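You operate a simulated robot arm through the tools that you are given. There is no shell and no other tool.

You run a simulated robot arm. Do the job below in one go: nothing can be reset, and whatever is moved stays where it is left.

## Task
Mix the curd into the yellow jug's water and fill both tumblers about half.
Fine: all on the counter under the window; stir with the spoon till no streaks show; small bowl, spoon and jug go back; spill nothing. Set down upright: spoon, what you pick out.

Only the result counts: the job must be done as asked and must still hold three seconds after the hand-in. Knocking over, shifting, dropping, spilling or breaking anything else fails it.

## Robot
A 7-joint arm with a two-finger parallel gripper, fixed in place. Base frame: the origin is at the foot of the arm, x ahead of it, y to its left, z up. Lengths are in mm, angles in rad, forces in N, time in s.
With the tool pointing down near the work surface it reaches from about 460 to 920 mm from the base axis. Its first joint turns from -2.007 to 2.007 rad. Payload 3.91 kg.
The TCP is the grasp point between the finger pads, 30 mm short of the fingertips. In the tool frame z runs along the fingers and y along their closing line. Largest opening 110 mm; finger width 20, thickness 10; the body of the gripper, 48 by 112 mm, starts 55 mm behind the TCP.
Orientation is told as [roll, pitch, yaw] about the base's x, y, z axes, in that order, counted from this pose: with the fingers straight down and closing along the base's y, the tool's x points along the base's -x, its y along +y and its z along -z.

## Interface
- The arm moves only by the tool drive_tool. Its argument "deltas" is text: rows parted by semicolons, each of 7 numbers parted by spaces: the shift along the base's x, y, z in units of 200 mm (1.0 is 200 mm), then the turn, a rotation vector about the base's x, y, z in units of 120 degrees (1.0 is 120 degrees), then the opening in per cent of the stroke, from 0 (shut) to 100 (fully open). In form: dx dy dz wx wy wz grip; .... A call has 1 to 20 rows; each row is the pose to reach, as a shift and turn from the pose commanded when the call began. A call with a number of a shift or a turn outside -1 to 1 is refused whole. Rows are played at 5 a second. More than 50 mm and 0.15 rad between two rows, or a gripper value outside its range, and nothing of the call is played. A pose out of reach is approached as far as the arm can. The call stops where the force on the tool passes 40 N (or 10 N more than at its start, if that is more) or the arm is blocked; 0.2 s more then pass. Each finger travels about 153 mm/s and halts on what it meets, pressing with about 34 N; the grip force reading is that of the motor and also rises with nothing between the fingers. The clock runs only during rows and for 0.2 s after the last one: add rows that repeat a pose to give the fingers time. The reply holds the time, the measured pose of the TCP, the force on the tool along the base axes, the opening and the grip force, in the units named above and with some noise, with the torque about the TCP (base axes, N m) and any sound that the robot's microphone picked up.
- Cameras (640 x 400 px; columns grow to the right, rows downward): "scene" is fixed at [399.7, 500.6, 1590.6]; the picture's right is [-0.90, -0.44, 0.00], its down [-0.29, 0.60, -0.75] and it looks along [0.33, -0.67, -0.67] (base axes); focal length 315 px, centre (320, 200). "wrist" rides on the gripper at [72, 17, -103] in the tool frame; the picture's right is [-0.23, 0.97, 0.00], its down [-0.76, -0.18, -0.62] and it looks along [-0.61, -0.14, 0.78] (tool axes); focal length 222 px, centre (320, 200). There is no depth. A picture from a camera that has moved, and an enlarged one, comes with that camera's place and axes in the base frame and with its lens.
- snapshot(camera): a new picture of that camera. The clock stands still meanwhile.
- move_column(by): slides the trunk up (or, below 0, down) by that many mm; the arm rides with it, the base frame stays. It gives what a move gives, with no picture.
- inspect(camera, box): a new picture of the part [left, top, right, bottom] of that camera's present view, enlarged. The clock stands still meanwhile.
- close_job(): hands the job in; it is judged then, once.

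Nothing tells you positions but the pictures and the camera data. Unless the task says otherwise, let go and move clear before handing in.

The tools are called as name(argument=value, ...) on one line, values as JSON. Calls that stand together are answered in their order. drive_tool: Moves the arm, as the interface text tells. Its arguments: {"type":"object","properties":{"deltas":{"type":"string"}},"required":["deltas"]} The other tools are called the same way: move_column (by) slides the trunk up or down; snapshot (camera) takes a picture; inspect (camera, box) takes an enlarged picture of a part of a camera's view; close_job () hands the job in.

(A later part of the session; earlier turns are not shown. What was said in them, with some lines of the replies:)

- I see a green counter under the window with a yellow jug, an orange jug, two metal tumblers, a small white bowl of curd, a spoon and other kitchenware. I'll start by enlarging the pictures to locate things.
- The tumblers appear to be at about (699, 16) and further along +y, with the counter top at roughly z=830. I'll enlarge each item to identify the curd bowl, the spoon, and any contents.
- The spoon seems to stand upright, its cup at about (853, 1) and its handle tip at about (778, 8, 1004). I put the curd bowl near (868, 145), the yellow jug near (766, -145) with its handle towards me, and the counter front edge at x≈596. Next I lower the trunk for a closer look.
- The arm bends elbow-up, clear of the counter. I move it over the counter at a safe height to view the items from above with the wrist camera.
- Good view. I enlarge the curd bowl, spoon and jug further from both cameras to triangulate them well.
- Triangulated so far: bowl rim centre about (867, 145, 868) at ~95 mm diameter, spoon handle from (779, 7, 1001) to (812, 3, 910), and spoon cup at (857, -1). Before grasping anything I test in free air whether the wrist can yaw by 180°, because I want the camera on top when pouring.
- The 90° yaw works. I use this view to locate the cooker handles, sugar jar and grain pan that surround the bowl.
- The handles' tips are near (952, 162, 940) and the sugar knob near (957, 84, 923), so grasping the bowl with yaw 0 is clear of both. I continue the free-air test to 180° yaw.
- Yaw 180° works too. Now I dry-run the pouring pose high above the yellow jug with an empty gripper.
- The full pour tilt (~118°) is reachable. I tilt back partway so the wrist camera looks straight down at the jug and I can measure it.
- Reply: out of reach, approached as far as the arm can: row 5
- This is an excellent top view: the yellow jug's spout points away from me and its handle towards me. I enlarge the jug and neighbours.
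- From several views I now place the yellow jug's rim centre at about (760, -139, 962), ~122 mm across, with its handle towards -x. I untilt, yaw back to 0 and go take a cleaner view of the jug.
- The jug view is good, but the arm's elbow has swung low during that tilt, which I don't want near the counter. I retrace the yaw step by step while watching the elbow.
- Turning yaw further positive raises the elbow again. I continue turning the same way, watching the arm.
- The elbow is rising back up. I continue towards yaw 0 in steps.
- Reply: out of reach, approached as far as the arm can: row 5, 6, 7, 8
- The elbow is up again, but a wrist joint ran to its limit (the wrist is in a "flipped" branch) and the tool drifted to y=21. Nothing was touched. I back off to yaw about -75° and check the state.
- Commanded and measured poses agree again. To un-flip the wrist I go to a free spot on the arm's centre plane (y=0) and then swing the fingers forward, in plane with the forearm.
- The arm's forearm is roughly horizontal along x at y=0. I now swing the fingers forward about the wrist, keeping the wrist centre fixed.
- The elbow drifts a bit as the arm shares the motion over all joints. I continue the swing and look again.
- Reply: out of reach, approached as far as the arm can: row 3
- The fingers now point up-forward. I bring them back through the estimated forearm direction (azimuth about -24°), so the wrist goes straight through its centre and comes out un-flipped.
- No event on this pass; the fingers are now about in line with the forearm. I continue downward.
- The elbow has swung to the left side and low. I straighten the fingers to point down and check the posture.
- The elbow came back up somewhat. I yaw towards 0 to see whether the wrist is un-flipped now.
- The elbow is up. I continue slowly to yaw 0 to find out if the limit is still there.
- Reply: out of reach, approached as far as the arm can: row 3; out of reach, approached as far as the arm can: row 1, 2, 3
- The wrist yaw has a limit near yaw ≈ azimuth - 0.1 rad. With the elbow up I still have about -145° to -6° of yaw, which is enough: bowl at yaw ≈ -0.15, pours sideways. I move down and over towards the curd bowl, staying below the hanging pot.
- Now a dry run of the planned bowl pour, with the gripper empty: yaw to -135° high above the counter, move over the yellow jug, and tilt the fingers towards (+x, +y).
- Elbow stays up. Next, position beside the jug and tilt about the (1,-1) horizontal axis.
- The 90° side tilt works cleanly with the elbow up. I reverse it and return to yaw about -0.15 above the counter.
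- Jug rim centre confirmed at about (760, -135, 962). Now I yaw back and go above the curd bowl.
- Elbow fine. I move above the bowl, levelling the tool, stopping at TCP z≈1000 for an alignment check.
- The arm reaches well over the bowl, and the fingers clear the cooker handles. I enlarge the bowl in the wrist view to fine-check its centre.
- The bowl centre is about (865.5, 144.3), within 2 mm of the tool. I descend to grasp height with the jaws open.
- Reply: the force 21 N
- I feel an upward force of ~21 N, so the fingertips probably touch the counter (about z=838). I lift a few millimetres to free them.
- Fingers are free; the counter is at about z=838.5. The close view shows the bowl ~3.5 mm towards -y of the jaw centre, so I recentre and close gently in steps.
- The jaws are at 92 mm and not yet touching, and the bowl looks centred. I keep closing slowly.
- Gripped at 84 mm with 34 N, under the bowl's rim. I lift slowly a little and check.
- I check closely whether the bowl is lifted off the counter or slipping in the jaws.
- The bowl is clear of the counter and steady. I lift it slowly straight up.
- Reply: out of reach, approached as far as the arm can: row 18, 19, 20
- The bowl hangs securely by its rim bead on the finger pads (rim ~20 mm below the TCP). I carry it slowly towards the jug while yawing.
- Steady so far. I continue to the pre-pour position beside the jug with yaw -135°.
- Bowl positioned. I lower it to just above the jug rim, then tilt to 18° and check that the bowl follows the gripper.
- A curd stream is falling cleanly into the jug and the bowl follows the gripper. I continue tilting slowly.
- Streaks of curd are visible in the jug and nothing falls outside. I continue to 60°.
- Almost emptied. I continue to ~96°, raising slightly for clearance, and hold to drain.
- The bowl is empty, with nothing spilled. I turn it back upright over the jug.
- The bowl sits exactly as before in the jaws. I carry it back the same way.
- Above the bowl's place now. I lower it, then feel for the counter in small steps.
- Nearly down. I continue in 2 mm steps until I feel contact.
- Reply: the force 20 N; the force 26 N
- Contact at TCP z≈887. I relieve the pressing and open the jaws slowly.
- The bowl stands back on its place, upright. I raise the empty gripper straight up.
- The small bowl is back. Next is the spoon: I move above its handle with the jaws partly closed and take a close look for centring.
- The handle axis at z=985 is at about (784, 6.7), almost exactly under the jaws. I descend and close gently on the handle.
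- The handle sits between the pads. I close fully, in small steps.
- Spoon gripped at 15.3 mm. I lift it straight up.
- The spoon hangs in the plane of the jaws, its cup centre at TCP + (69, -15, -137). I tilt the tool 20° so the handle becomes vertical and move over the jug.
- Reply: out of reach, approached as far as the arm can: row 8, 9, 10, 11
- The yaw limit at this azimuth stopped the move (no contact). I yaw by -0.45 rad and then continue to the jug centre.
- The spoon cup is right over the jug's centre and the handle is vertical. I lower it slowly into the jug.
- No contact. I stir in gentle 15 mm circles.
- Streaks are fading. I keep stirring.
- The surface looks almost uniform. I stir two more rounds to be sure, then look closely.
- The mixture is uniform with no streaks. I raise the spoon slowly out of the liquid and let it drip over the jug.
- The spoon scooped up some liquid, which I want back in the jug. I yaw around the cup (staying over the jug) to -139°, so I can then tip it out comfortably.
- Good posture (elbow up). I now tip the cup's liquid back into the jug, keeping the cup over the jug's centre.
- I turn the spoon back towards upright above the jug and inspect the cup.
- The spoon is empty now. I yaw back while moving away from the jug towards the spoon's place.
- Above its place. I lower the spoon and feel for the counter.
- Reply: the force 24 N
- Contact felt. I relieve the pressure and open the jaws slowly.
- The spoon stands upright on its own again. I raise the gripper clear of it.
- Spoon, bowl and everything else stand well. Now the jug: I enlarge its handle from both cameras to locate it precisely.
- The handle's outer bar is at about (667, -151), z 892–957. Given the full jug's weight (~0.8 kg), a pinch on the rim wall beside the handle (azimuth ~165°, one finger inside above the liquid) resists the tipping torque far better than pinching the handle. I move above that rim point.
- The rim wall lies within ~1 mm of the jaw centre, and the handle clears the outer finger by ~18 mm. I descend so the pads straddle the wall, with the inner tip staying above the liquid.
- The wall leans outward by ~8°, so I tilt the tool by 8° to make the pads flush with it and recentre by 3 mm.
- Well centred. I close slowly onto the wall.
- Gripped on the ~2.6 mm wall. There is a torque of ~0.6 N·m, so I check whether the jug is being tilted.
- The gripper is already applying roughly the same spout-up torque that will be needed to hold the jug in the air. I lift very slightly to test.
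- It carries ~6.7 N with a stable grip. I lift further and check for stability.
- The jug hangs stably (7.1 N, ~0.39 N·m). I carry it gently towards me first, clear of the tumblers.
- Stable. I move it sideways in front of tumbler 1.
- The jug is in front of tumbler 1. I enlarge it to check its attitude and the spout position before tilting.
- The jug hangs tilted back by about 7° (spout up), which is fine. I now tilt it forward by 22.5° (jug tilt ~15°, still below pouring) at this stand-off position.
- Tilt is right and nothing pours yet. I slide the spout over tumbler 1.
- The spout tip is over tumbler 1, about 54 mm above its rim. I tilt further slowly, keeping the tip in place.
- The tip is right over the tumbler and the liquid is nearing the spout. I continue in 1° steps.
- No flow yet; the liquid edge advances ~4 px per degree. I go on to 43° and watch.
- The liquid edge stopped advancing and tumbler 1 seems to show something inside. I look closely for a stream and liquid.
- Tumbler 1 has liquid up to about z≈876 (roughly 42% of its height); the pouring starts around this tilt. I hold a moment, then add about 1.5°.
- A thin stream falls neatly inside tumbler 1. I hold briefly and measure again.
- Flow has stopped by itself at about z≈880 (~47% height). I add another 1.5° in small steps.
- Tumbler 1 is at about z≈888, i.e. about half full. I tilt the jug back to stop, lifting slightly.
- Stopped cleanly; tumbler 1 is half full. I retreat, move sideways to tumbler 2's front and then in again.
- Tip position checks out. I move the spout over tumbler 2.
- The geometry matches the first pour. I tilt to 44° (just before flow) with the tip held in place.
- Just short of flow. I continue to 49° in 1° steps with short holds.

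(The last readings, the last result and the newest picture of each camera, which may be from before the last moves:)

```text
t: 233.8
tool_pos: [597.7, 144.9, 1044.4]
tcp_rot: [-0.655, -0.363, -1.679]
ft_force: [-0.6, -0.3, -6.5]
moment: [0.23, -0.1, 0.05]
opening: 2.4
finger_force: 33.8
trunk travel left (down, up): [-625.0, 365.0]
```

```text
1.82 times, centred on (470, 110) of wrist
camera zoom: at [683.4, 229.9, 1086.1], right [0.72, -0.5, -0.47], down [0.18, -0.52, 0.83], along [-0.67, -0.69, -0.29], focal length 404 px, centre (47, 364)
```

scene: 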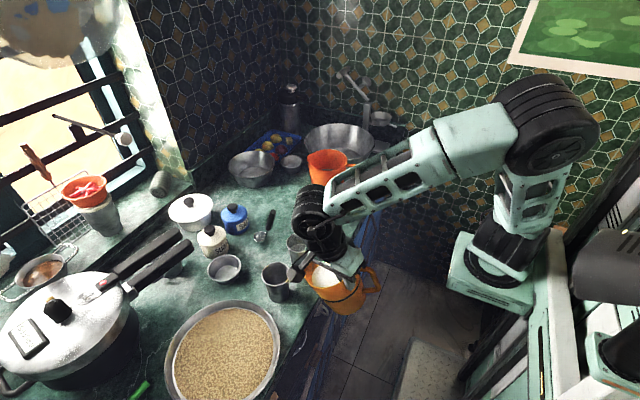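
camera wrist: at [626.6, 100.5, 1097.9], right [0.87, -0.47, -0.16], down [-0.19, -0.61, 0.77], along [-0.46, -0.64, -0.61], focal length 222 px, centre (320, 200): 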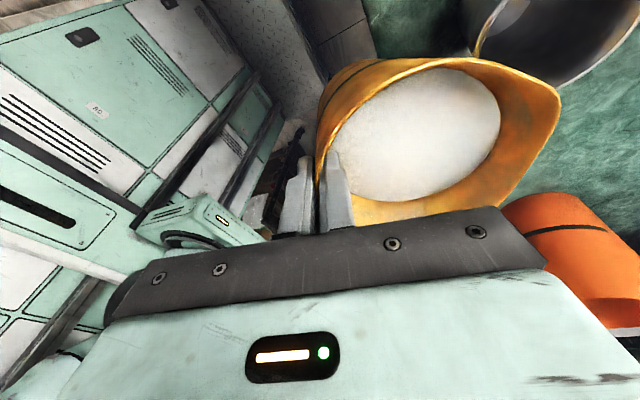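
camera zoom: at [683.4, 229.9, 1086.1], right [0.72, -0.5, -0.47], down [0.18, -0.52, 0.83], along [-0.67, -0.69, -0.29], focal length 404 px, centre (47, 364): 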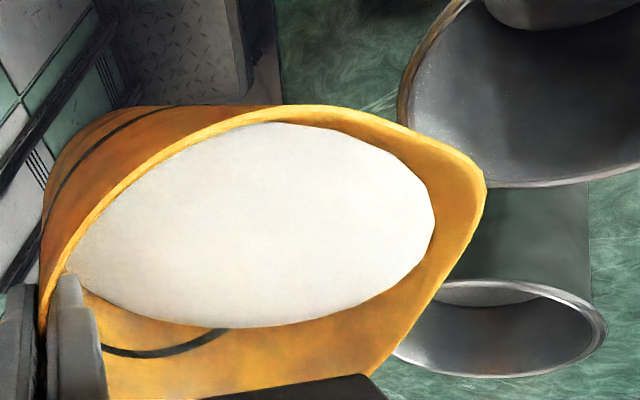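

Tumbler 2 has some (~30% height). I continue to 52°.

drive_tool(deltas="0.007 0.0015 0.007 -0.0019 0.0081 0 0; 0.007 0.0015 0.007 -0.0019 0.0081 0 0; 0.0135 0.003 0.0145 -0.0038 0.0162 0 0; 0.0135 0.003 0.0145 -0.0038 0.0162 0 0; 0.0205 0.0045 0.0215 -0.0056 0.0244 0 0; 0.0205 0.0045 0.0215 -0.0056 0.0244 0 0; 0.0205 0.0045 0.0215 -0.0056 0.0244 0 0; 0.0205 0.0045 0.0215 -0.0056 0.0244 0 0")

inspect(camera="scene", box=[240, 235, 320, 305])

inspect(camera="wrist", box=[480, 0, 640, 110])

```text
t: 235.6
tool_pos: [602.1, 146.4, 1048.7]
tcp_rot: [-0.706, -0.379, -1.66]
ft_force: [0.1, -0.4, -5.4]
moment: [0.22, -0.08, 0.01]
opening: 2.7
finger_force: 34.4
trunk travel left (down, up): [-625.0, 365.0]
```

```text
5.71 times, centred on (280, 270) of scene
camera zoom: at [399.7, 500.6, 1590.6], right [-0.9, -0.44, 0.0], down [-0.29, 0.6, -0.75], along [0.33, -0.67, -0.67], focal length 1800 px, centre (549, -200)
```

zoom: 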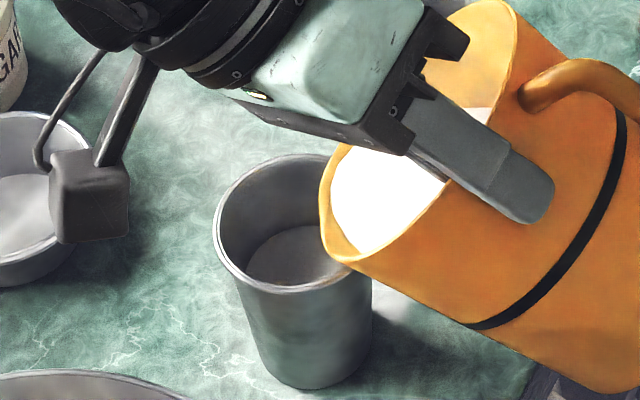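

```text
3.64 times, centred on (560, 55) of wrist
camera zoom: at [689.6, 231.2, 1084.9], right [0.7, -0.51, -0.5], down [0.23, -0.51, 0.83], along [-0.68, -0.69, -0.24], focal length 808 px, centre (-553, 727)
```

zoom: 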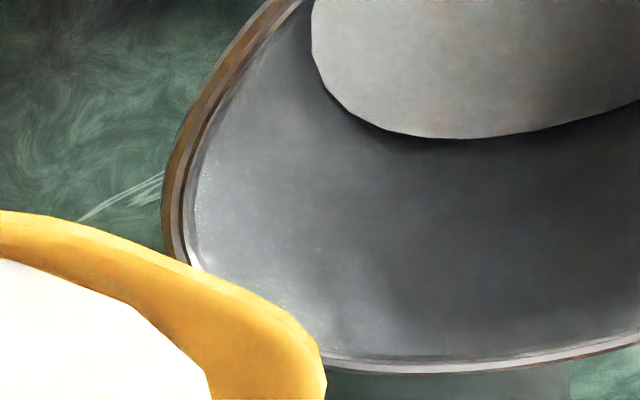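

Tumbler 2 is at about z≈884, slightly below tumbler 1. I add 0.7°.

drive_tool(deltas="0.0025 0.0006 0.0025 -0.0007 0.0028 0 0; 0.005 0.0011 0.005 -0.0013 0.0057 0 0; 0.005 0.0011 0.005 -0.0013 0.0057 0 0; 0.005 0.0011 0.005 -0.0013 0.0057 0 0; 0.005 0.0011 0.005 -0.0013 0.0057 0 0; 0.005 0.0011 0.005 -0.0013 0.0057 0 0")

inspect(camera="scene", box=[240, 235, 320, 305])

inspect(camera="wrist", box=[480, 0, 640, 110])

```text
t: 236.9
tool_pos: [602.9, 146.2, 1048.2]
tcp_rot: [-0.719, -0.383, -1.655]
ft_force: [-0.2, -0.7, -6.1]
moment: [0.23, -0.07, 0.01]
opening: 2.5
finger_force: 34.4
trunk travel left (down, up): [-625.0, 365.0]
```

```text
5.71 times, centred on (280, 270) of scene
camera zoom: at [399.7, 500.6, 1590.6], right [-0.9, -0.44, 0.0], down [-0.29, 0.6, -0.75], along [0.33, -0.67, -0.67], focal length 1800 px, centre (549, -200)
```

zoom: 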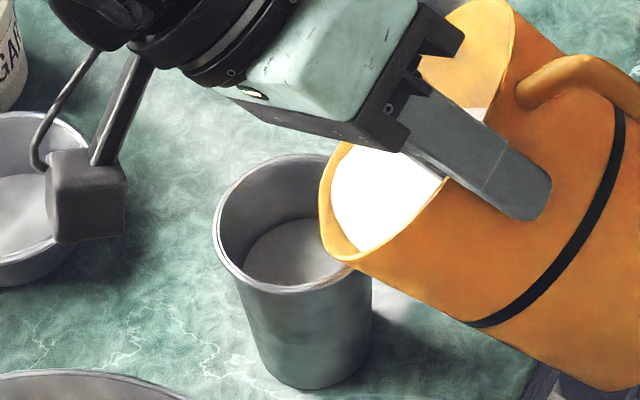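

```text
3.64 times, centred on (560, 55) of wrist
camera zoom: at [691.0, 231.4, 1084.7], right [0.69, -0.51, -0.51], down [0.23, -0.51, 0.83], along [-0.68, -0.69, -0.23], focal length 808 px, centre (-553, 727)
```

zoom: 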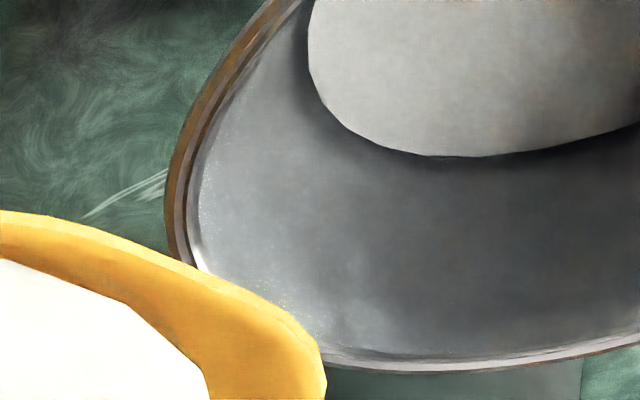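

Tumbler 2 is now at about z≈889, matching tumbler 1. I tilt the jug back.

drive_tool(deltas="-0.0136 -0.0032 0.001 0.0038 -0.0162 0 0; -0.0273 -0.0063 0.001 0.0075 -0.0325 0 0; -0.0399 -0.0092 0.001 0.0113 -0.0487 0 0; -0.0521 -0.012 0.0005 0.015 -0.0649 0 0; -0.0638 -0.0147 -0.0005 0.0188 -0.0812 0 0; -0.075 -0.0173 -0.002 0.0225 -0.0974 0 0; -0.0857 -0.0198 -0.0085 0.0263 -0.1136 0 0; -0.0959 -0.0222 -0.026 0.03 -0.1299 0 0; -0.1052 -0.0243 -0.0435 0.0338 -0.1461 0 0; -0.114 -0.0263 -0.061 0.0375 -0.1623 0 0; -0.1222 -0.0282 -0.079 0.0413 -0.1785 0 0; -0.13 -0.03 -0.098 0.045 -0.1948 0 0; -0.1368 -0.0316 -0.1165 0.0488 -0.211 0 0; -0.1437 -0.0332 -0.1355 0.0525 -0.2272 0 0; -0.1495 -0.0345 -0.1545 0.0563 -0.2435 0 0; -0.1495 -0.0345 -0.1545 0.0563 -0.2435 0 0; -0.1495 -0.0345 -0.1545 0.0563 -0.2435 0 0")

inspect(camera="scene", box=[230, 210, 380, 330])

inspect(camera="wrist", box=[290, 20, 590, 240])

```text
t: 240.6
tool_pos: [573.4, 139.5, 1018.9]
tcp_rot: [-0.213, -0.182, -1.801]
ft_force: [0.0, -0.5, -5.3]
moment: [0.15, 0.08, -0.01]
opening: 2.7
finger_force: 34.0
trunk travel left (down, up): [-625.0, 365.0]
```

```text
3.33 times, centred on (305, 270) of scene
camera zoom: at [399.7, 500.6, 1590.6], right [-0.9, -0.44, 0.0], down [-0.29, 0.6, -0.75], along [0.33, -0.67, -0.67], focal length 1050 px, centre (370, -33)
```

zoom: 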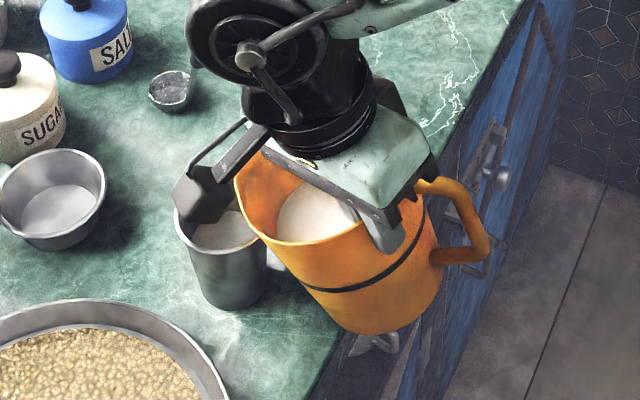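

```text
1.82 times, centred on (440, 130) of wrist
camera zoom: at [630.3, 217.7, 1101.7], right [0.87, -0.47, -0.16], down [-0.18, -0.61, 0.77], along [-0.46, -0.64, -0.61], focal length 404 px, centre (102, 327)
```

zoom: 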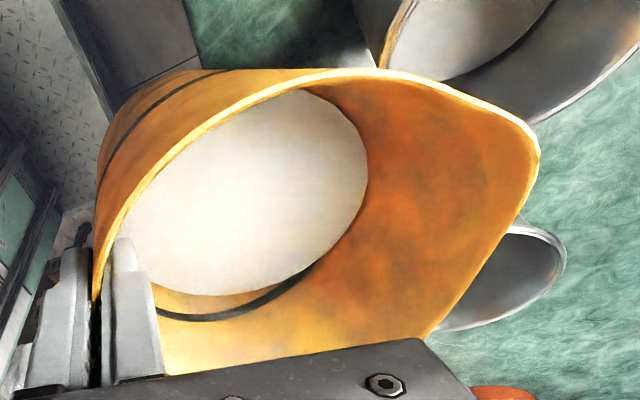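

Both tumblers are poured. I back the jug off, then bring it upright.

drive_tool(deltas="-0.01 -0.002 0 0 0 0 0; -0.04 -0.009 0 0 0 0 0; -0.085 -0.02 0 0 0 0 0; -0.13 -0.03 0 0 0 0 0; -0.175 -0.04 0 0 0 0 0; -0.215 -0.05 0 0 0 0 0; -0.245 -0.057 0 0 0 0 0; -0.262 -0.061 0 0 0 0 0; -0.268 -0.062 0 0 0 0 0; -0.268 -0.062 0 0 0 0 0")

drive_tool(deltas="0 0 0 0.0036 -0.0154 0 0; 0 0 0 0.0071 -0.0309 0 0; 0 0 0 0.0107 -0.0463 0 0; 0 0 0 0.0143 -0.0617 0 0; 0 0 0 0.0178 -0.0771 0 0; 0 0 0 0.0214 -0.0926 0 0; 0 0 0 0.025 -0.108 0 0; 0 0 0 0.0285 -0.1234 0 0; 0 0 0 0.0285 -0.1234 0 0; 0 0 0 0.0285 -0.1234 0 0")

snapshot(camera="scene")

inspect(camera="scene", box=[230, 200, 400, 330])

```text
t: 242.8
tool_pos: [518.4, 126.8, 1019.4]
tcp_rot: [-0.215, -0.181, -1.799]
ft_force: [0.6, -0.4, -5.9]
moment: [0.14, 0.08, 0.0]
opening: 2.5
finger_force: 33.9
trunk travel left (down, up): [-625.0, 365.0]
```

```text
t: 244.9
tool_pos: [517.8, 127.7, 1018.2]
tcp_rot: [0.021, -0.061, -1.829]
ft_force: [-0.6, -0.2, -5.3]
moment: [0.12, 0.2, 0.01]
opening: 2.6
finger_force: 34.3
trunk travel left (down, up): [-625.0, 365.0]
```

```text
taken
```

scene: 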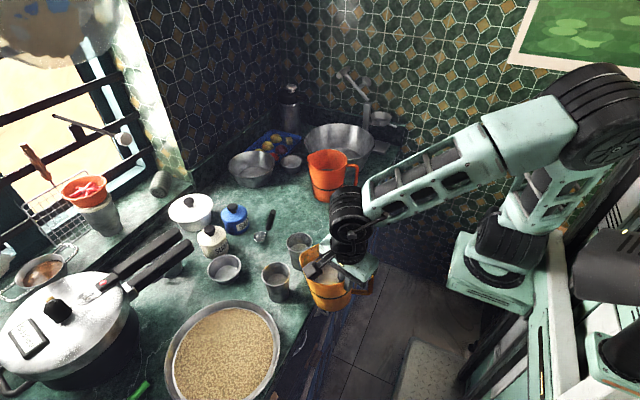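

```text
3.08 times, centred on (315, 265) of scene
camera zoom: at [399.7, 500.6, 1590.6], right [-0.9, -0.44, 0.0], down [-0.29, 0.6, -0.75], along [0.33, -0.67, -0.67], focal length 969 px, centre (335, 0)
```

zoom: 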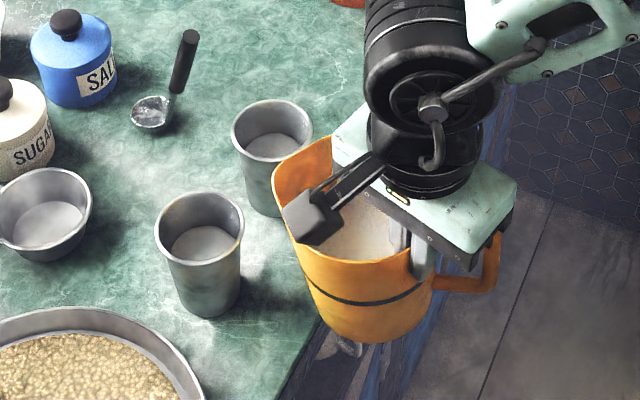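

Both tumblers look half full and the jug is upright. I carry it back along the front.

drive_tool(deltas="0 -0.008 0 0 0 0 0; 0 -0.03 0 0 0 0 0; 0 -0.07 0 0 0 0 0; 0 -0.125 0 0 0 0 0; 0 -0.185 0 0 0 0 0; 0 -0.25 0 0 0 0 0; 0 -0.315 0 0 0 0 0; 0 -0.38 0 0 0 0 0; 0 -0.445 0 0 0 0 0; 0 -0.51 0 0 0 0 0; 0 -0.575 0 0 0 0 0; 0.01 -0.64 0 0 0 0 0; 0.02 -0.705 0 0 0 0 0; 0.03 -0.77 0 0 0 0 0; 0.04 -0.83 0 0 0 0 0; 0.05 -0.885 0 0 0 0 0; 0.06 -0.93 0 0 0 0 0; 0.065 -0.96 0 0 0 0 0; 0.07 -0.98 0 0 0 0 0; 0.07 -0.985 0 0 0 0 0")

drive_tool(deltas="0.003 -0.005 0 0 0 0 0; 0.01 -0.02 0 0 0 0 0; 0.02 -0.05 0 0 0 0 0; 0.03 -0.085 0 0 0 0 0; 0.04 -0.12 0 0 0 0 0; 0.05 -0.155 0 0 0 0 0; 0.055 -0.185 0 0 0 0 0; 0.06 -0.205 0 0 0 0 0; 0.062 -0.213 0 0 0 0 0; 0.062 -0.213 0 0 0 0 0")

snapshot(camera="scene")

```text
t: 249.2
tool_pos: [533.4, -69.7, 1020.5]
tcp_rot: [0.023, -0.06, -1.828]
ft_force: [0.4, -0.1, -5.8]
moment: [0.11, 0.16, 0.01]
opening: 2.5
finger_force: 34.0
trunk travel left (down, up): [-625.0, 365.0]
```

```text
t: 251.3
tool_pos: [544.8, -112.9, 1019.9]
tcp_rot: [0.024, -0.06, -1.826]
ft_force: [-1.3, -0.4, -4.3]
moment: [0.17, 0.2, -0.03]
opening: 2.5
finger_force: 34.4
trunk travel left (down, up): [-625.0, 365.0]
```

```text
taken
```

scene: 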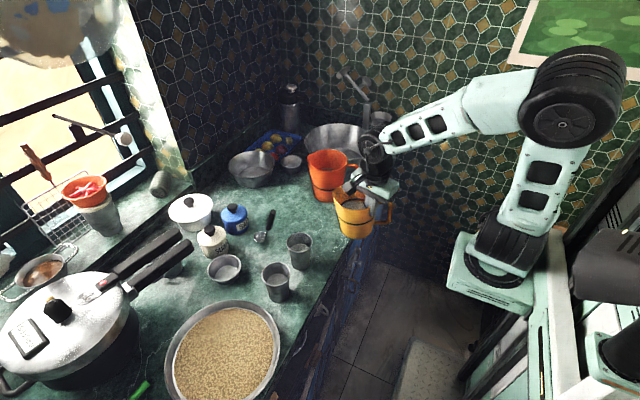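

Now back over the counter to its place.

drive_tool(deltas="0.008 0 -0.0015 0 0 0 0; 0.028 0 -0.005 0 0 0 0; 0.06 0 -0.011 0 0 0 0; 0.103 -0.001 -0.02 0 0 0 0; 0.155 -0.001 -0.029 0 0 0 0; 0.211 -0.002 -0.04 0 0 0 0; 0.266 -0.002 -0.05 0 0 0 0; 0.322 -0.003 -0.061 0 0 0 0; 0.378 -0.004 -0.071 0 0 0 0; 0.433 -0.004 -0.082 0 0 0 0; 0.489 -0.005 -0.092 0 0 0 0; 0.545 -0.005 -0.103 0 0 0 0; 0.6 -0.006 -0.113 0 0 0 0; 0.652 -0.006 -0.123 0 0 0 0; 0.7 -0.007 -0.132 0 0 0 0; 0.739 -0.007 -0.14 0 0 0 0; 0.767 -0.008 -0.145 0 0 0 0; 0.787 -0.008 -0.149 0 0 0 0; 0.796 -0.008 -0.15 0 0 0 0; 0.796 -0.008 -0.15 0 0 0 0")

inspect(camera="scene", box=[270, 150, 370, 240])

inspect(camera="wrist", box=[290, 20, 590, 240])

```text
t: 255.6
tool_pos: [705.0, -114.3, 988.6]
tcp_rot: [0.024, -0.061, -1.827]
ft_force: [0.2, 0.0, -4.9]
moment: [0.12, 0.17, 0.01]
opening: 2.9
finger_force: 34.0
trunk travel left (down, up): [-625.0, 365.0]
```

```text
4.44 times, centred on (320, 195) of scene
camera zoom: at [399.7, 500.6, 1590.6], right [-0.9, -0.44, 0.0], down [-0.29, 0.6, -0.75], along [0.33, -0.67, -0.67], focal length 1400 px, centre (320, 222)
```

zoom: 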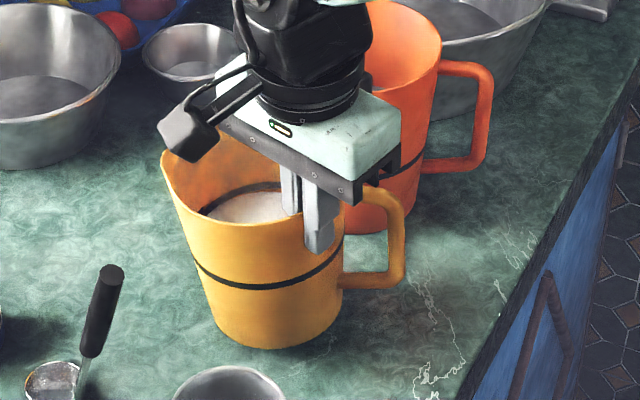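

```text
1.82 times, centred on (440, 130) of wrist
camera zoom: at [738.8, -41.6, 1087.9], right [0.88, -0.47, 0.04], down [-0.37, -0.65, 0.66], along [-0.29, -0.6, -0.75], focal length 404 px, centre (102, 327)
```

zoom: 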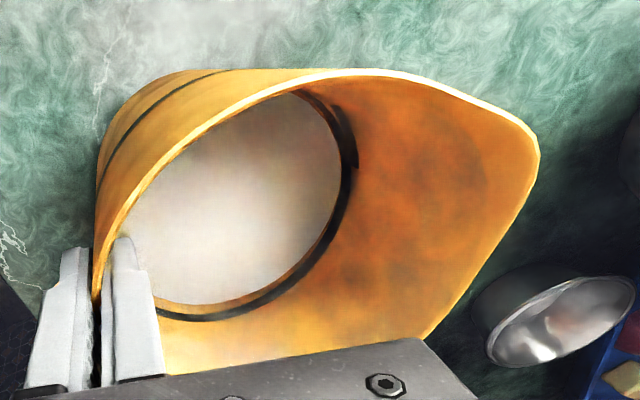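

The liquid surface is parallel to the jug's inner ring, so it hangs level. I compare its base with the original place.

inspect(camera="scene", box=[275, 180, 355, 240])

inspect(camera="scene", box=[275, 170, 355, 240])

```text
6.67 times, centred on (315, 210) of scene
camera zoom: at [399.7, 500.6, 1590.6], right [-0.9, -0.44, 0.0], down [-0.29, 0.6, -0.75], along [0.33, -0.67, -0.67], focal length 2100 px, centre (353, 133)
```

zoom: 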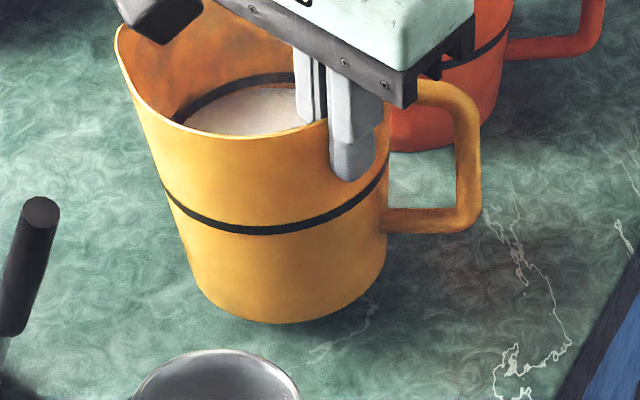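

```text
5.71 times, centred on (315, 205) of scene
camera zoom: at [399.7, 500.6, 1590.6], right [-0.9, -0.44, 0.0], down [-0.29, 0.6, -0.75], along [0.33, -0.67, -0.67], focal length 1800 px, centre (349, 171)
```

zoom: 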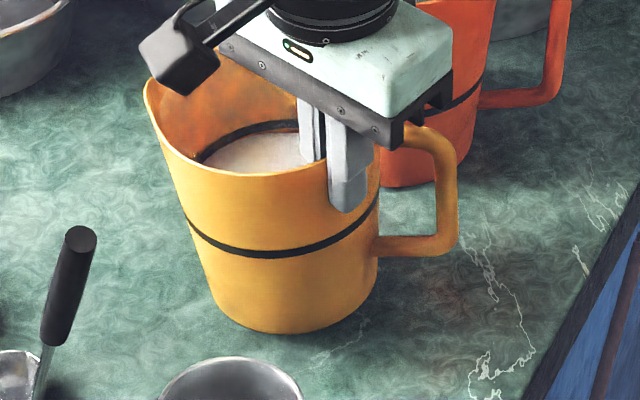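

The jug still leans ~5° spout-down compared with its original upright look. I correct the tilt by -5.5° and shift it ~6 mm back.

drive_tool(deltas="-0.008 -0.002 0 0.0026 -0.0112 0 0; -0.016 -0.004 0 0.0052 -0.0224 0 0; -0.024 -0.006 0 0.0077 -0.0335 0 0; -0.0315 -0.0075 0 0.0103 -0.0447 0 0; -0.0315 -0.0075 0 0.0103 -0.0447 0 0; -0.0315 -0.0075 0 0.0103 -0.0447 0 0")

inspect(camera="scene", box=[275, 170, 355, 240])

inspect(camera="wrist", box=[290, 20, 590, 240])

```text
t: 256.9
tool_pos: [697.3, -116.5, 989.2]
tcp_rot: [0.108, -0.015, -1.83]
ft_force: [1.5, 0.4, -4.9]
moment: [0.13, 0.21, -0.02]
opening: 2.4
finger_force: 33.6
trunk travel left (down, up): [-625.0, 365.0]
```

```text
5.71 times, centred on (315, 205) of scene
camera zoom: at [399.7, 500.6, 1590.6], right [-0.9, -0.44, 0.0], down [-0.29, 0.6, -0.75], along [0.33, -0.67, -0.67], focal length 1800 px, centre (349, 171)
```

zoom: 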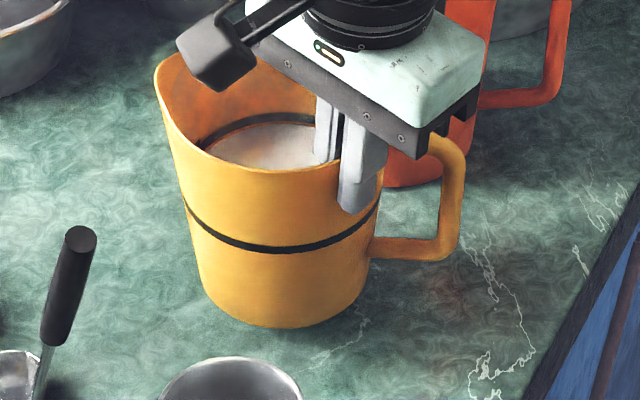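

```text
1.82 times, centred on (440, 130) of wrist
camera zoom: at [723.0, -45.3, 1092.5], right [0.88, -0.47, 0.11], down [-0.43, -0.66, 0.61], along [-0.21, -0.58, -0.78], focal length 404 px, centre (102, 327)
```

zoom: 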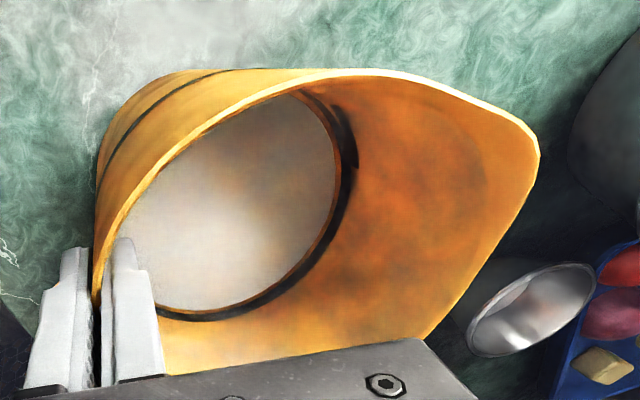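

Now it looks upright but ~7 mm towards the handle side. I shift it forward while lowering, then feel for the counter.

drive_tool(deltas="0.01 0.0025 -0.01 0 0 0 0; 0.02 0.005 -0.03 0 0 0 0; 0.0315 0.0075 -0.05 0 0 0 0; 0.0315 0.0075 -0.07 0 0 0 0; 0.0315 0.0075 -0.085 0 0 0 0; 0.0315 0.0075 -0.085 0 0 0 0; 0.0315 0.0075 -0.085 0 0 0 0")

inspect(camera="scene", box=[275, 170, 355, 240])

```text
t: 258.6
tool_pos: [704.8, -114.7, 970.8]
tcp_rot: [0.108, -0.017, -1.83]
ft_force: [0.2, 0.4, -5.4]
moment: [0.09, 0.21, 0.02]
opening: 2.7
finger_force: 33.7
trunk travel left (down, up): [-625.0, 365.0]
```

```text
5.71 times, centred on (315, 205) of scene
camera zoom: at [399.7, 500.6, 1590.6], right [-0.9, -0.44, 0.0], down [-0.29, 0.6, -0.75], along [0.33, -0.67, -0.67], focal length 1800 px, centre (349, 171)
```

zoom: 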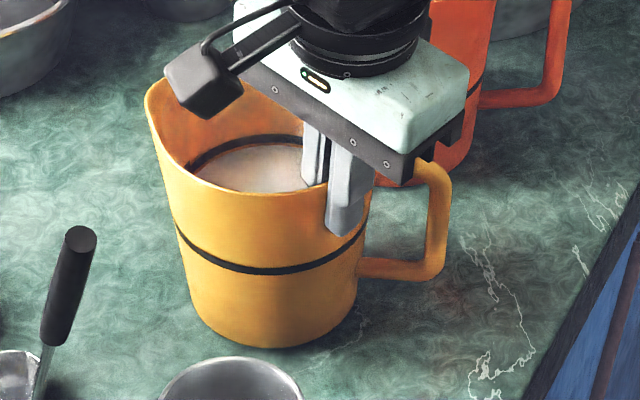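

Now it matches the original picture well. I lower in small steps until contact.

drive_tool(deltas="0 0 -0.01 0 0 0 0; 0 0 -0.02 0 0 0 0; 0 0 -0.02 0 0 0 0")

drive_tool(deltas="0 0 -0.008 0 0 0 0; 0 0 -0.015 0 0 0 0; 0 0 -0.015 0 0 0 0")

drive_tool(deltas="0 0 -0.005 0 0 0 0; 0 0 -0.01 0 0 0 0; 0 0 -0.01 0 0 0 0")

inspect(camera="scene", box=[275, 170, 355, 240])

```text
t: 259.4
tool_pos: [704.4, -114.2, 967.1]
tcp_rot: [0.107, -0.015, -1.829]
ft_force: [-0.3, -0.6, -4.6]
moment: [0.16, 0.2, -0.04]
opening: 2.6
finger_force: 33.9
trunk travel left (down, up): [-625.0, 365.0]
```

```text
t: 260.1
tool_pos: [704.1, -114.3, 964.4]
tcp_rot: [0.107, -0.016, -1.831]
ft_force: [-0.8, -0.3, -5.0]
moment: [0.14, 0.22, -0.01]
opening: 2.7
finger_force: 34.1
trunk travel left (down, up): [-625.0, 365.0]
```

```text
t: 260.9
tool_pos: [703.9, -114.0, 963.9]
tcp_rot: [0.11, -0.015, -1.831]
ft_force: [-2.7, 2.1, 10.2]
moment: [0.39, 0.28, 0.04]
opening: 2.5
finger_force: 34.2
trunk travel left (down, up): [-625.0, 365.0]
```

```text
5.71 times, centred on (315, 205) of scene
camera zoom: at [399.7, 500.6, 1590.6], right [-0.9, -0.44, 0.0], down [-0.29, 0.6, -0.75], along [0.33, -0.67, -0.67], focal length 1800 px, centre (349, 171)
```

zoom: 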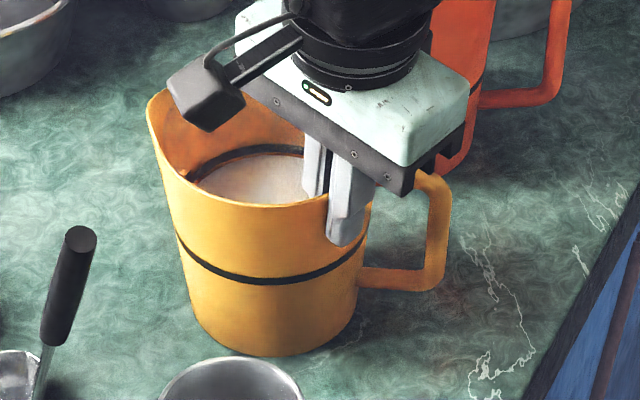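

Contact, first at the rear-left base edge. I ease up 1 mm and tip the jug forward by ~1.5° so the base lies flatter.

drive_tool(deltas="0 0 0.006 0 0 0 0; 0 0 0.006 -0.0014 0.0061 0 0; 0 0 0.006 -0.0028 0.0122 0 0; 0 0 0.006 -0.0028 0.0122 0 0")

drive_tool(deltas="0 0 -0.004 0 0 0 0; 0 0 -0.006 0 0 0 0; 0 0 -0.006 0 0 0 0")

```text
t: 261.9
tool_pos: [705.4, -113.1, 965.6]
tcp_rot: [0.087, -0.026, -1.83]
ft_force: [4.0, 1.5, 6.4]
moment: [0.67, -1.02, 0.05]
opening: 2.7
finger_force: 34.0
trunk travel left (down, up): [-625.0, 365.0]
```

```text
t: 262.8
tool_pos: [703.9, -113.7, 964.1]
tcp_rot: [0.089, -0.027, -1.832]
ft_force: [4.0, 0.1, 19.7]
moment: [0.62, -1.2, -0.01]
opening: 2.7
finger_force: 34.2
trunk travel left (down, up): [-625.0, 365.0]
```

Now the front-left edge touches, so flat lies in between, with a slight sideways roll. I go back 0.75° and roll by +1°.

drive_tool(deltas="0 0 0.006 0.0048 -0.0021 0 0; 0 0 0.006 0.0095 -0.0042 0 0; 0 0 0.006 0.0095 -0.0042 0 0")

inspect(camera="scene", box=[275, 170, 355, 240])

```text
t: 263.6
tool_pos: [702.9, -115.0, 964.7]
tcp_rot: [0.085, -0.007, -1.832]
ft_force: [4.2, -7.1, 12.1]
moment: [-1.18, -0.23, 0.02]
opening: 2.8
finger_force: 34.0
trunk travel left (down, up): [-625.0, 365.0]
```

```text
5.71 times, centred on (315, 205) of scene
camera zoom: at [399.7, 500.6, 1590.6], right [-0.9, -0.44, 0.0], down [-0.29, 0.6, -0.75], along [0.33, -0.67, -0.67], focal length 1800 px, centre (349, 171)
```

zoom: 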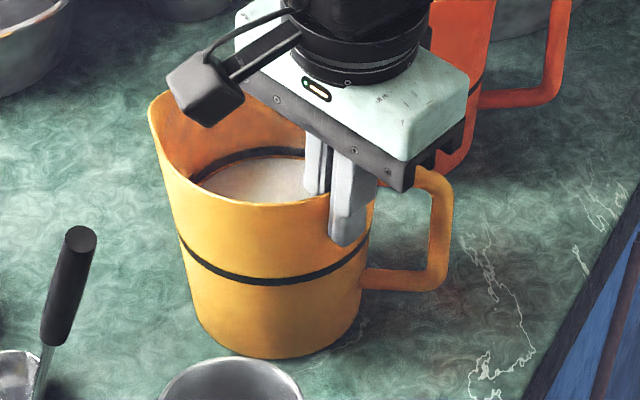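

Within half a degree of flat now. I take back half of the roll and reduce the pressing.

drive_tool(deltas="0 0 0.003 -0.002 -0.0005 0 0; 0 0 0.004 -0.004 -0.0009 0 0; 0 0 0.004 -0.004 -0.0009 0 0")

```text
t: 264.4
tool_pos: [703.1, -112.8, 964.1]
tcp_rot: [0.091, -0.015, -1.831]
ft_force: [-3.0, -2.3, 3.1]
moment: [0.12, 0.17, 0.0]
opening: 2.6
finger_force: 33.6
trunk travel left (down, up): [-625.0, 365.0]
```

Flat contact: only small residual force and torque. I open the jaws slowly.

drive_tool(deltas="0 0 0 0 0 0 1; 0 0 0 0 0 0 2; 0 0 0 0 0 0 3; 0 0 0 0 0 0 4; 0 0 0 0 0 0 5; 0 0 0 0 0 0 6; 0 0 0 0 0 0 8; 0 0 0 0 0 0 10; 0 0 0 0 0 0 13; 0 0 0 0 0 0 17; 0 0 0 0 0 0 22; 0 0 0 0 0 0 28; 0 0 0 0 0 0 34; 0 0 0 0 0 0 40; 0 0 0 0 0 0 40")

inspect(camera="scene", box=[275, 170, 355, 240])

inspect(camera="wrist", box=[200, 60, 460, 260])

```text
t: 267.6
tool_pos: [705.1, -114.8, 965.7]
tcp_rot: [0.092, -0.013, -1.83]
ft_force: [0.2, 0.4, -0.7]
moment: [0.01, -0.05, -0.02]
opening: 43.9
finger_force: 0.0
trunk travel left (down, up): [-625.0, 365.0]
```

```text
5.71 times, centred on (315, 205) of scene
camera zoom: at [399.7, 500.6, 1590.6], right [-0.9, -0.44, 0.0], down [-0.29, 0.6, -0.75], along [0.33, -0.67, -0.67], focal length 1800 px, centre (349, 171)
```

zoom: 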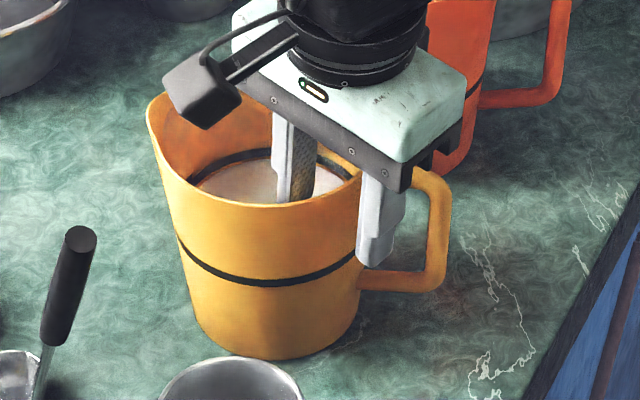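

```text
2.00 times, centred on (330, 160) of wrist
camera zoom: at [730.9, -44.1, 1068.6], right [0.88, -0.47, 0.09], down [-0.42, -0.67, 0.61], along [-0.23, -0.58, -0.78], focal length 444 px, centre (300, 280)
```

zoom: 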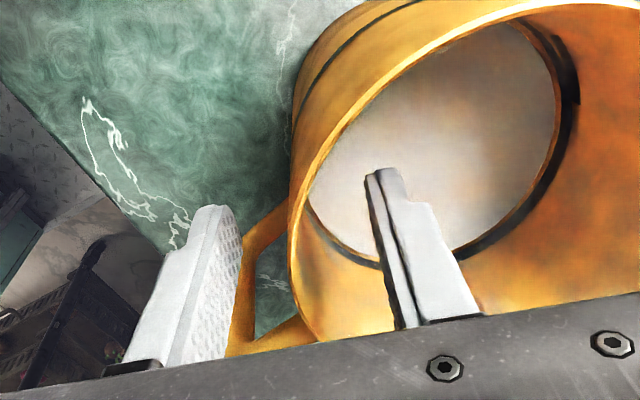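

The jug is released and stands in its place. I raise the gripper straight up out of it.

drive_tool(deltas="0 0 0.03 0 0 0 40; 0 0 0.08 0 0 0 40; 0 0 0.15 0 0 0 40; 0 0 0.23 0 0 0 40; 0 0 0.32 0 0 0 40; 0 0 0.42 0 0 0 40; 0 0 0.52 0 0 0 40; 0 0 0.6 0 0 0 40")

inspect(camera="scene", box=[275, 170, 355, 240])

snapshot(camera="scene")

```text
t: 269.4
tool_pos: [705.5, -113.8, 1084.4]
tcp_rot: [0.093, -0.013, -1.831]
ft_force: [-0.1, 0.0, -0.8]
moment: [0.0, 0.01, -0.01]
opening: 43.8
finger_force: 0.1
trunk travel left (down, up): [-625.0, 365.0]
```

```text
5.71 times, centred on (315, 205) of scene
camera zoom: at [399.7, 500.6, 1590.6], right [-0.9, -0.44, 0.0], down [-0.29, 0.6, -0.75], along [0.33, -0.67, -0.67], focal length 1800 px, centre (349, 171)
```

zoom: 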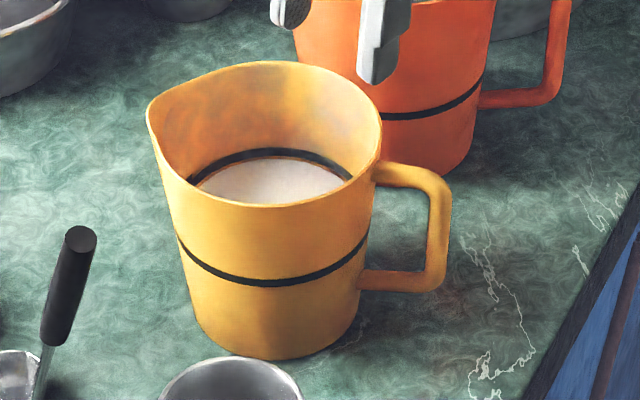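

```text
taken
```

scene: 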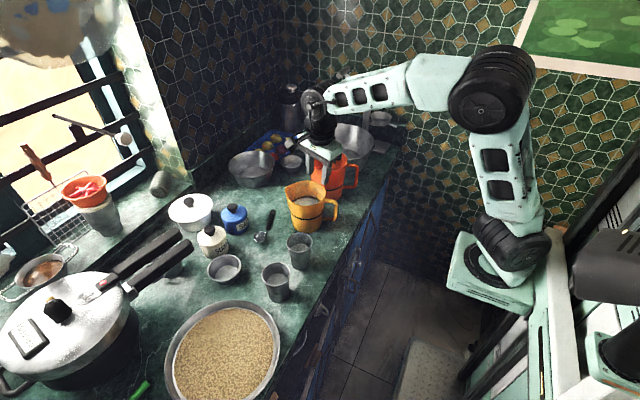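

The jug is back almost exactly where it stood. I withdraw the arm and inspect tumblers and counter for levels and spills.

drive_tool(deltas="-0.1 0.05 0.1 0 0 0 40; -0.25 0.12 0.2 0 0 0 40; -0.4 0.2 0.3 0 0 0 40; -0.55 0.28 0.4 0 0 0 40; -0.7 0.35 0.5 0 0 0 40; -0.85 0.4 0.6 0 0 0 40; -0.85 0.4 0.6 0 0 0 40")

inspect(camera="scene", box=[255, 225, 325, 305])

inspect(camera="scene", box=[160, 150, 390, 310])

snapshot(camera="wrist")

snapshot(camera="scene")

```text
t: 270.9
tool_pos: [535.7, -36.7, 1206.3]
tcp_rot: [0.082, 0.005, -1.831]
ft_force: [-0.2, 0.5, 0.9]
moment: [-0.02, 0.04, -0.01]
opening: 43.9
finger_force: 0.2
trunk travel left (down, up): [-625.0, 365.0]
```

```text
5.00 times, centred on (290, 265) of scene
camera zoom: at [399.7, 500.6, 1590.6], right [-0.9, -0.44, 0.0], down [-0.29, 0.6, -0.75], along [0.33, -0.67, -0.67], focal length 1575 px, centre (470, -125)
```

zoom: 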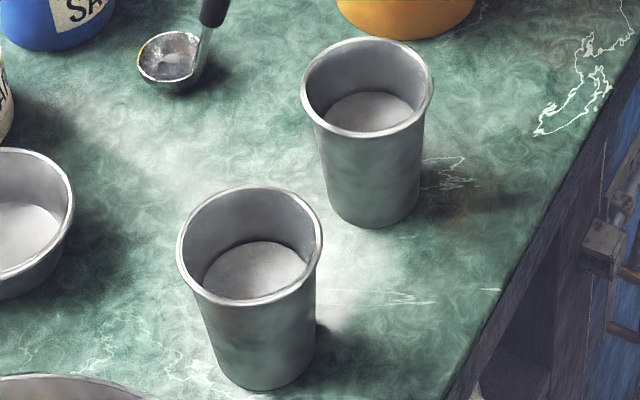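

```text
2.50 times, centred on (275, 230) of scene
camera zoom: at [399.7, 500.6, 1590.6], right [-0.9, -0.44, 0.0], down [-0.29, 0.6, -0.75], along [0.33, -0.67, -0.67], focal length 788 px, centre (432, 125)
```

zoom: 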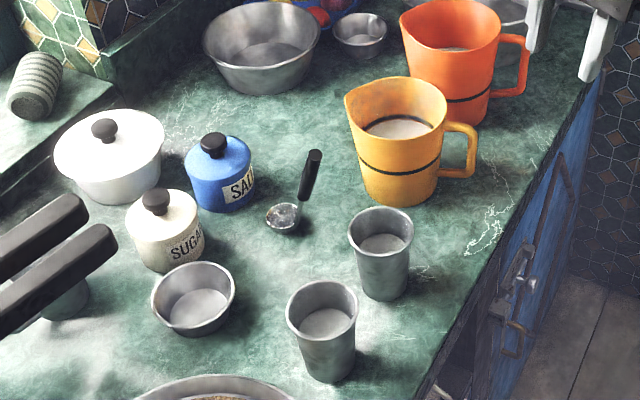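

```text
taken
camera wrist: at [562.2, 29.6, 1310.8], right [0.88, -0.47, 0.08], down [-0.42, -0.68, 0.6], along [-0.23, -0.56, -0.79], focal length 222 px, centre (320, 200)
```

wrist: 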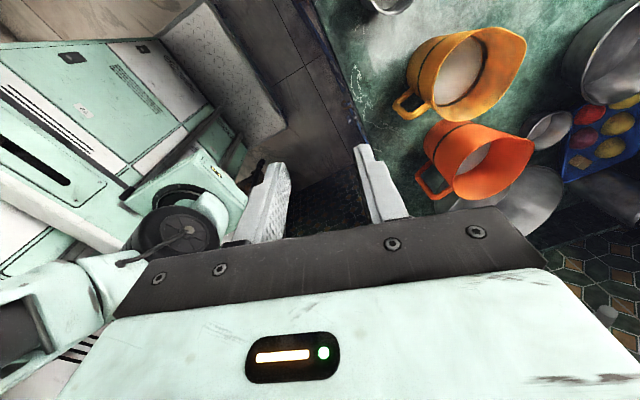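

```text
taken
```

scene: 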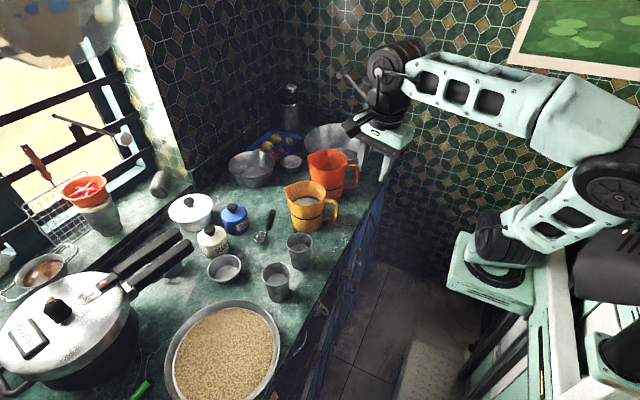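

Levels are equal at about half, and I see no spill. A last close look at the spoon, bowl, jug and the counter front.

inspect(camera="scene", box=[195, 200, 285, 290])

inspect(camera="scene", box=[280, 175, 350, 235])

inspect(camera="scene", box=[260, 200, 440, 400])

```text
4.44 times, centred on (240, 245) of scene
camera zoom: at [399.7, 500.6, 1590.6], right [-0.9, -0.44, 0.0], down [-0.29, 0.6, -0.75], along [0.33, -0.67, -0.67], focal length 1400 px, centre (676, 0)
```

zoom: 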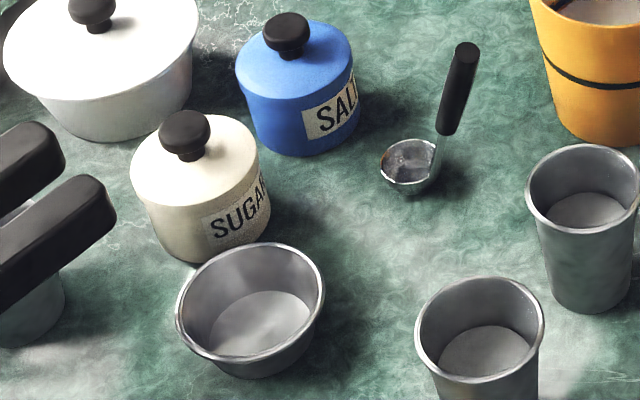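

```text
6.67 times, centred on (315, 205) of scene
camera zoom: at [399.7, 500.6, 1590.6], right [-0.9, -0.44, 0.0], down [-0.29, 0.6, -0.75], along [0.33, -0.67, -0.67], focal length 2100 px, centre (353, 167)
```

zoom: 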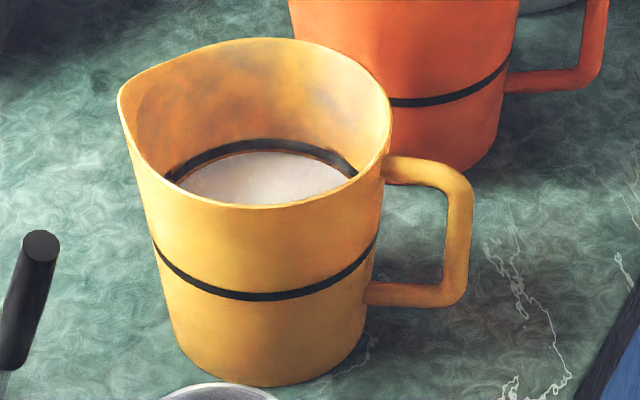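

```text
2.00 times, centred on (350, 300) of scene
camera zoom: at [399.7, 500.6, 1590.6], right [-0.9, -0.44, 0.0], down [-0.29, 0.6, -0.75], along [0.33, -0.67, -0.67], focal length 630 px, centre (260, 0)
```

zoom: 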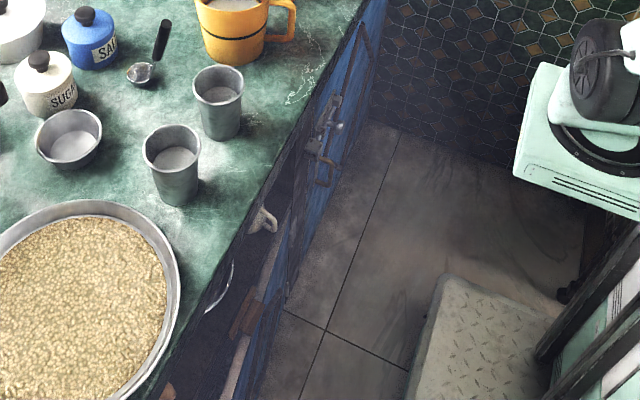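

The curd is mixed in with no streaks. Both tumblers are about half full, and the small bowl, spoon and jug stand upright in their places. I see no spill, and the arm is clear, so I hand the job in.

close_job()

```text
The job is handed in.
```

The lassi is mixed and poured, and I have handed the job in. No verdict has come back yet.

- **Mixing:** I poured all the curd from the small bowl into the yellow jug. I then stirred with the spoon until the surface looked uniform, with no streaks. Some of the mix came up in the spoon, and I tipped it back into the jug.
- **Tumblers:** Both are filled to about the same level. From the pictures I put that at roughly 55% of the height, or just under half by volume.
- **Put back:** The small bowl, spoon and jug stand upright. In the last pictures the bowl and jug are within a few millimetres of where they started, and the spoon is in its place.
- **Spills:** I saw none on the counter or the floor in the final views.

I lifted the jug by its rim, beside the handle, because the handle grip looked too weak for its weight when full. One finger was inside the jug, held just above the liquid.
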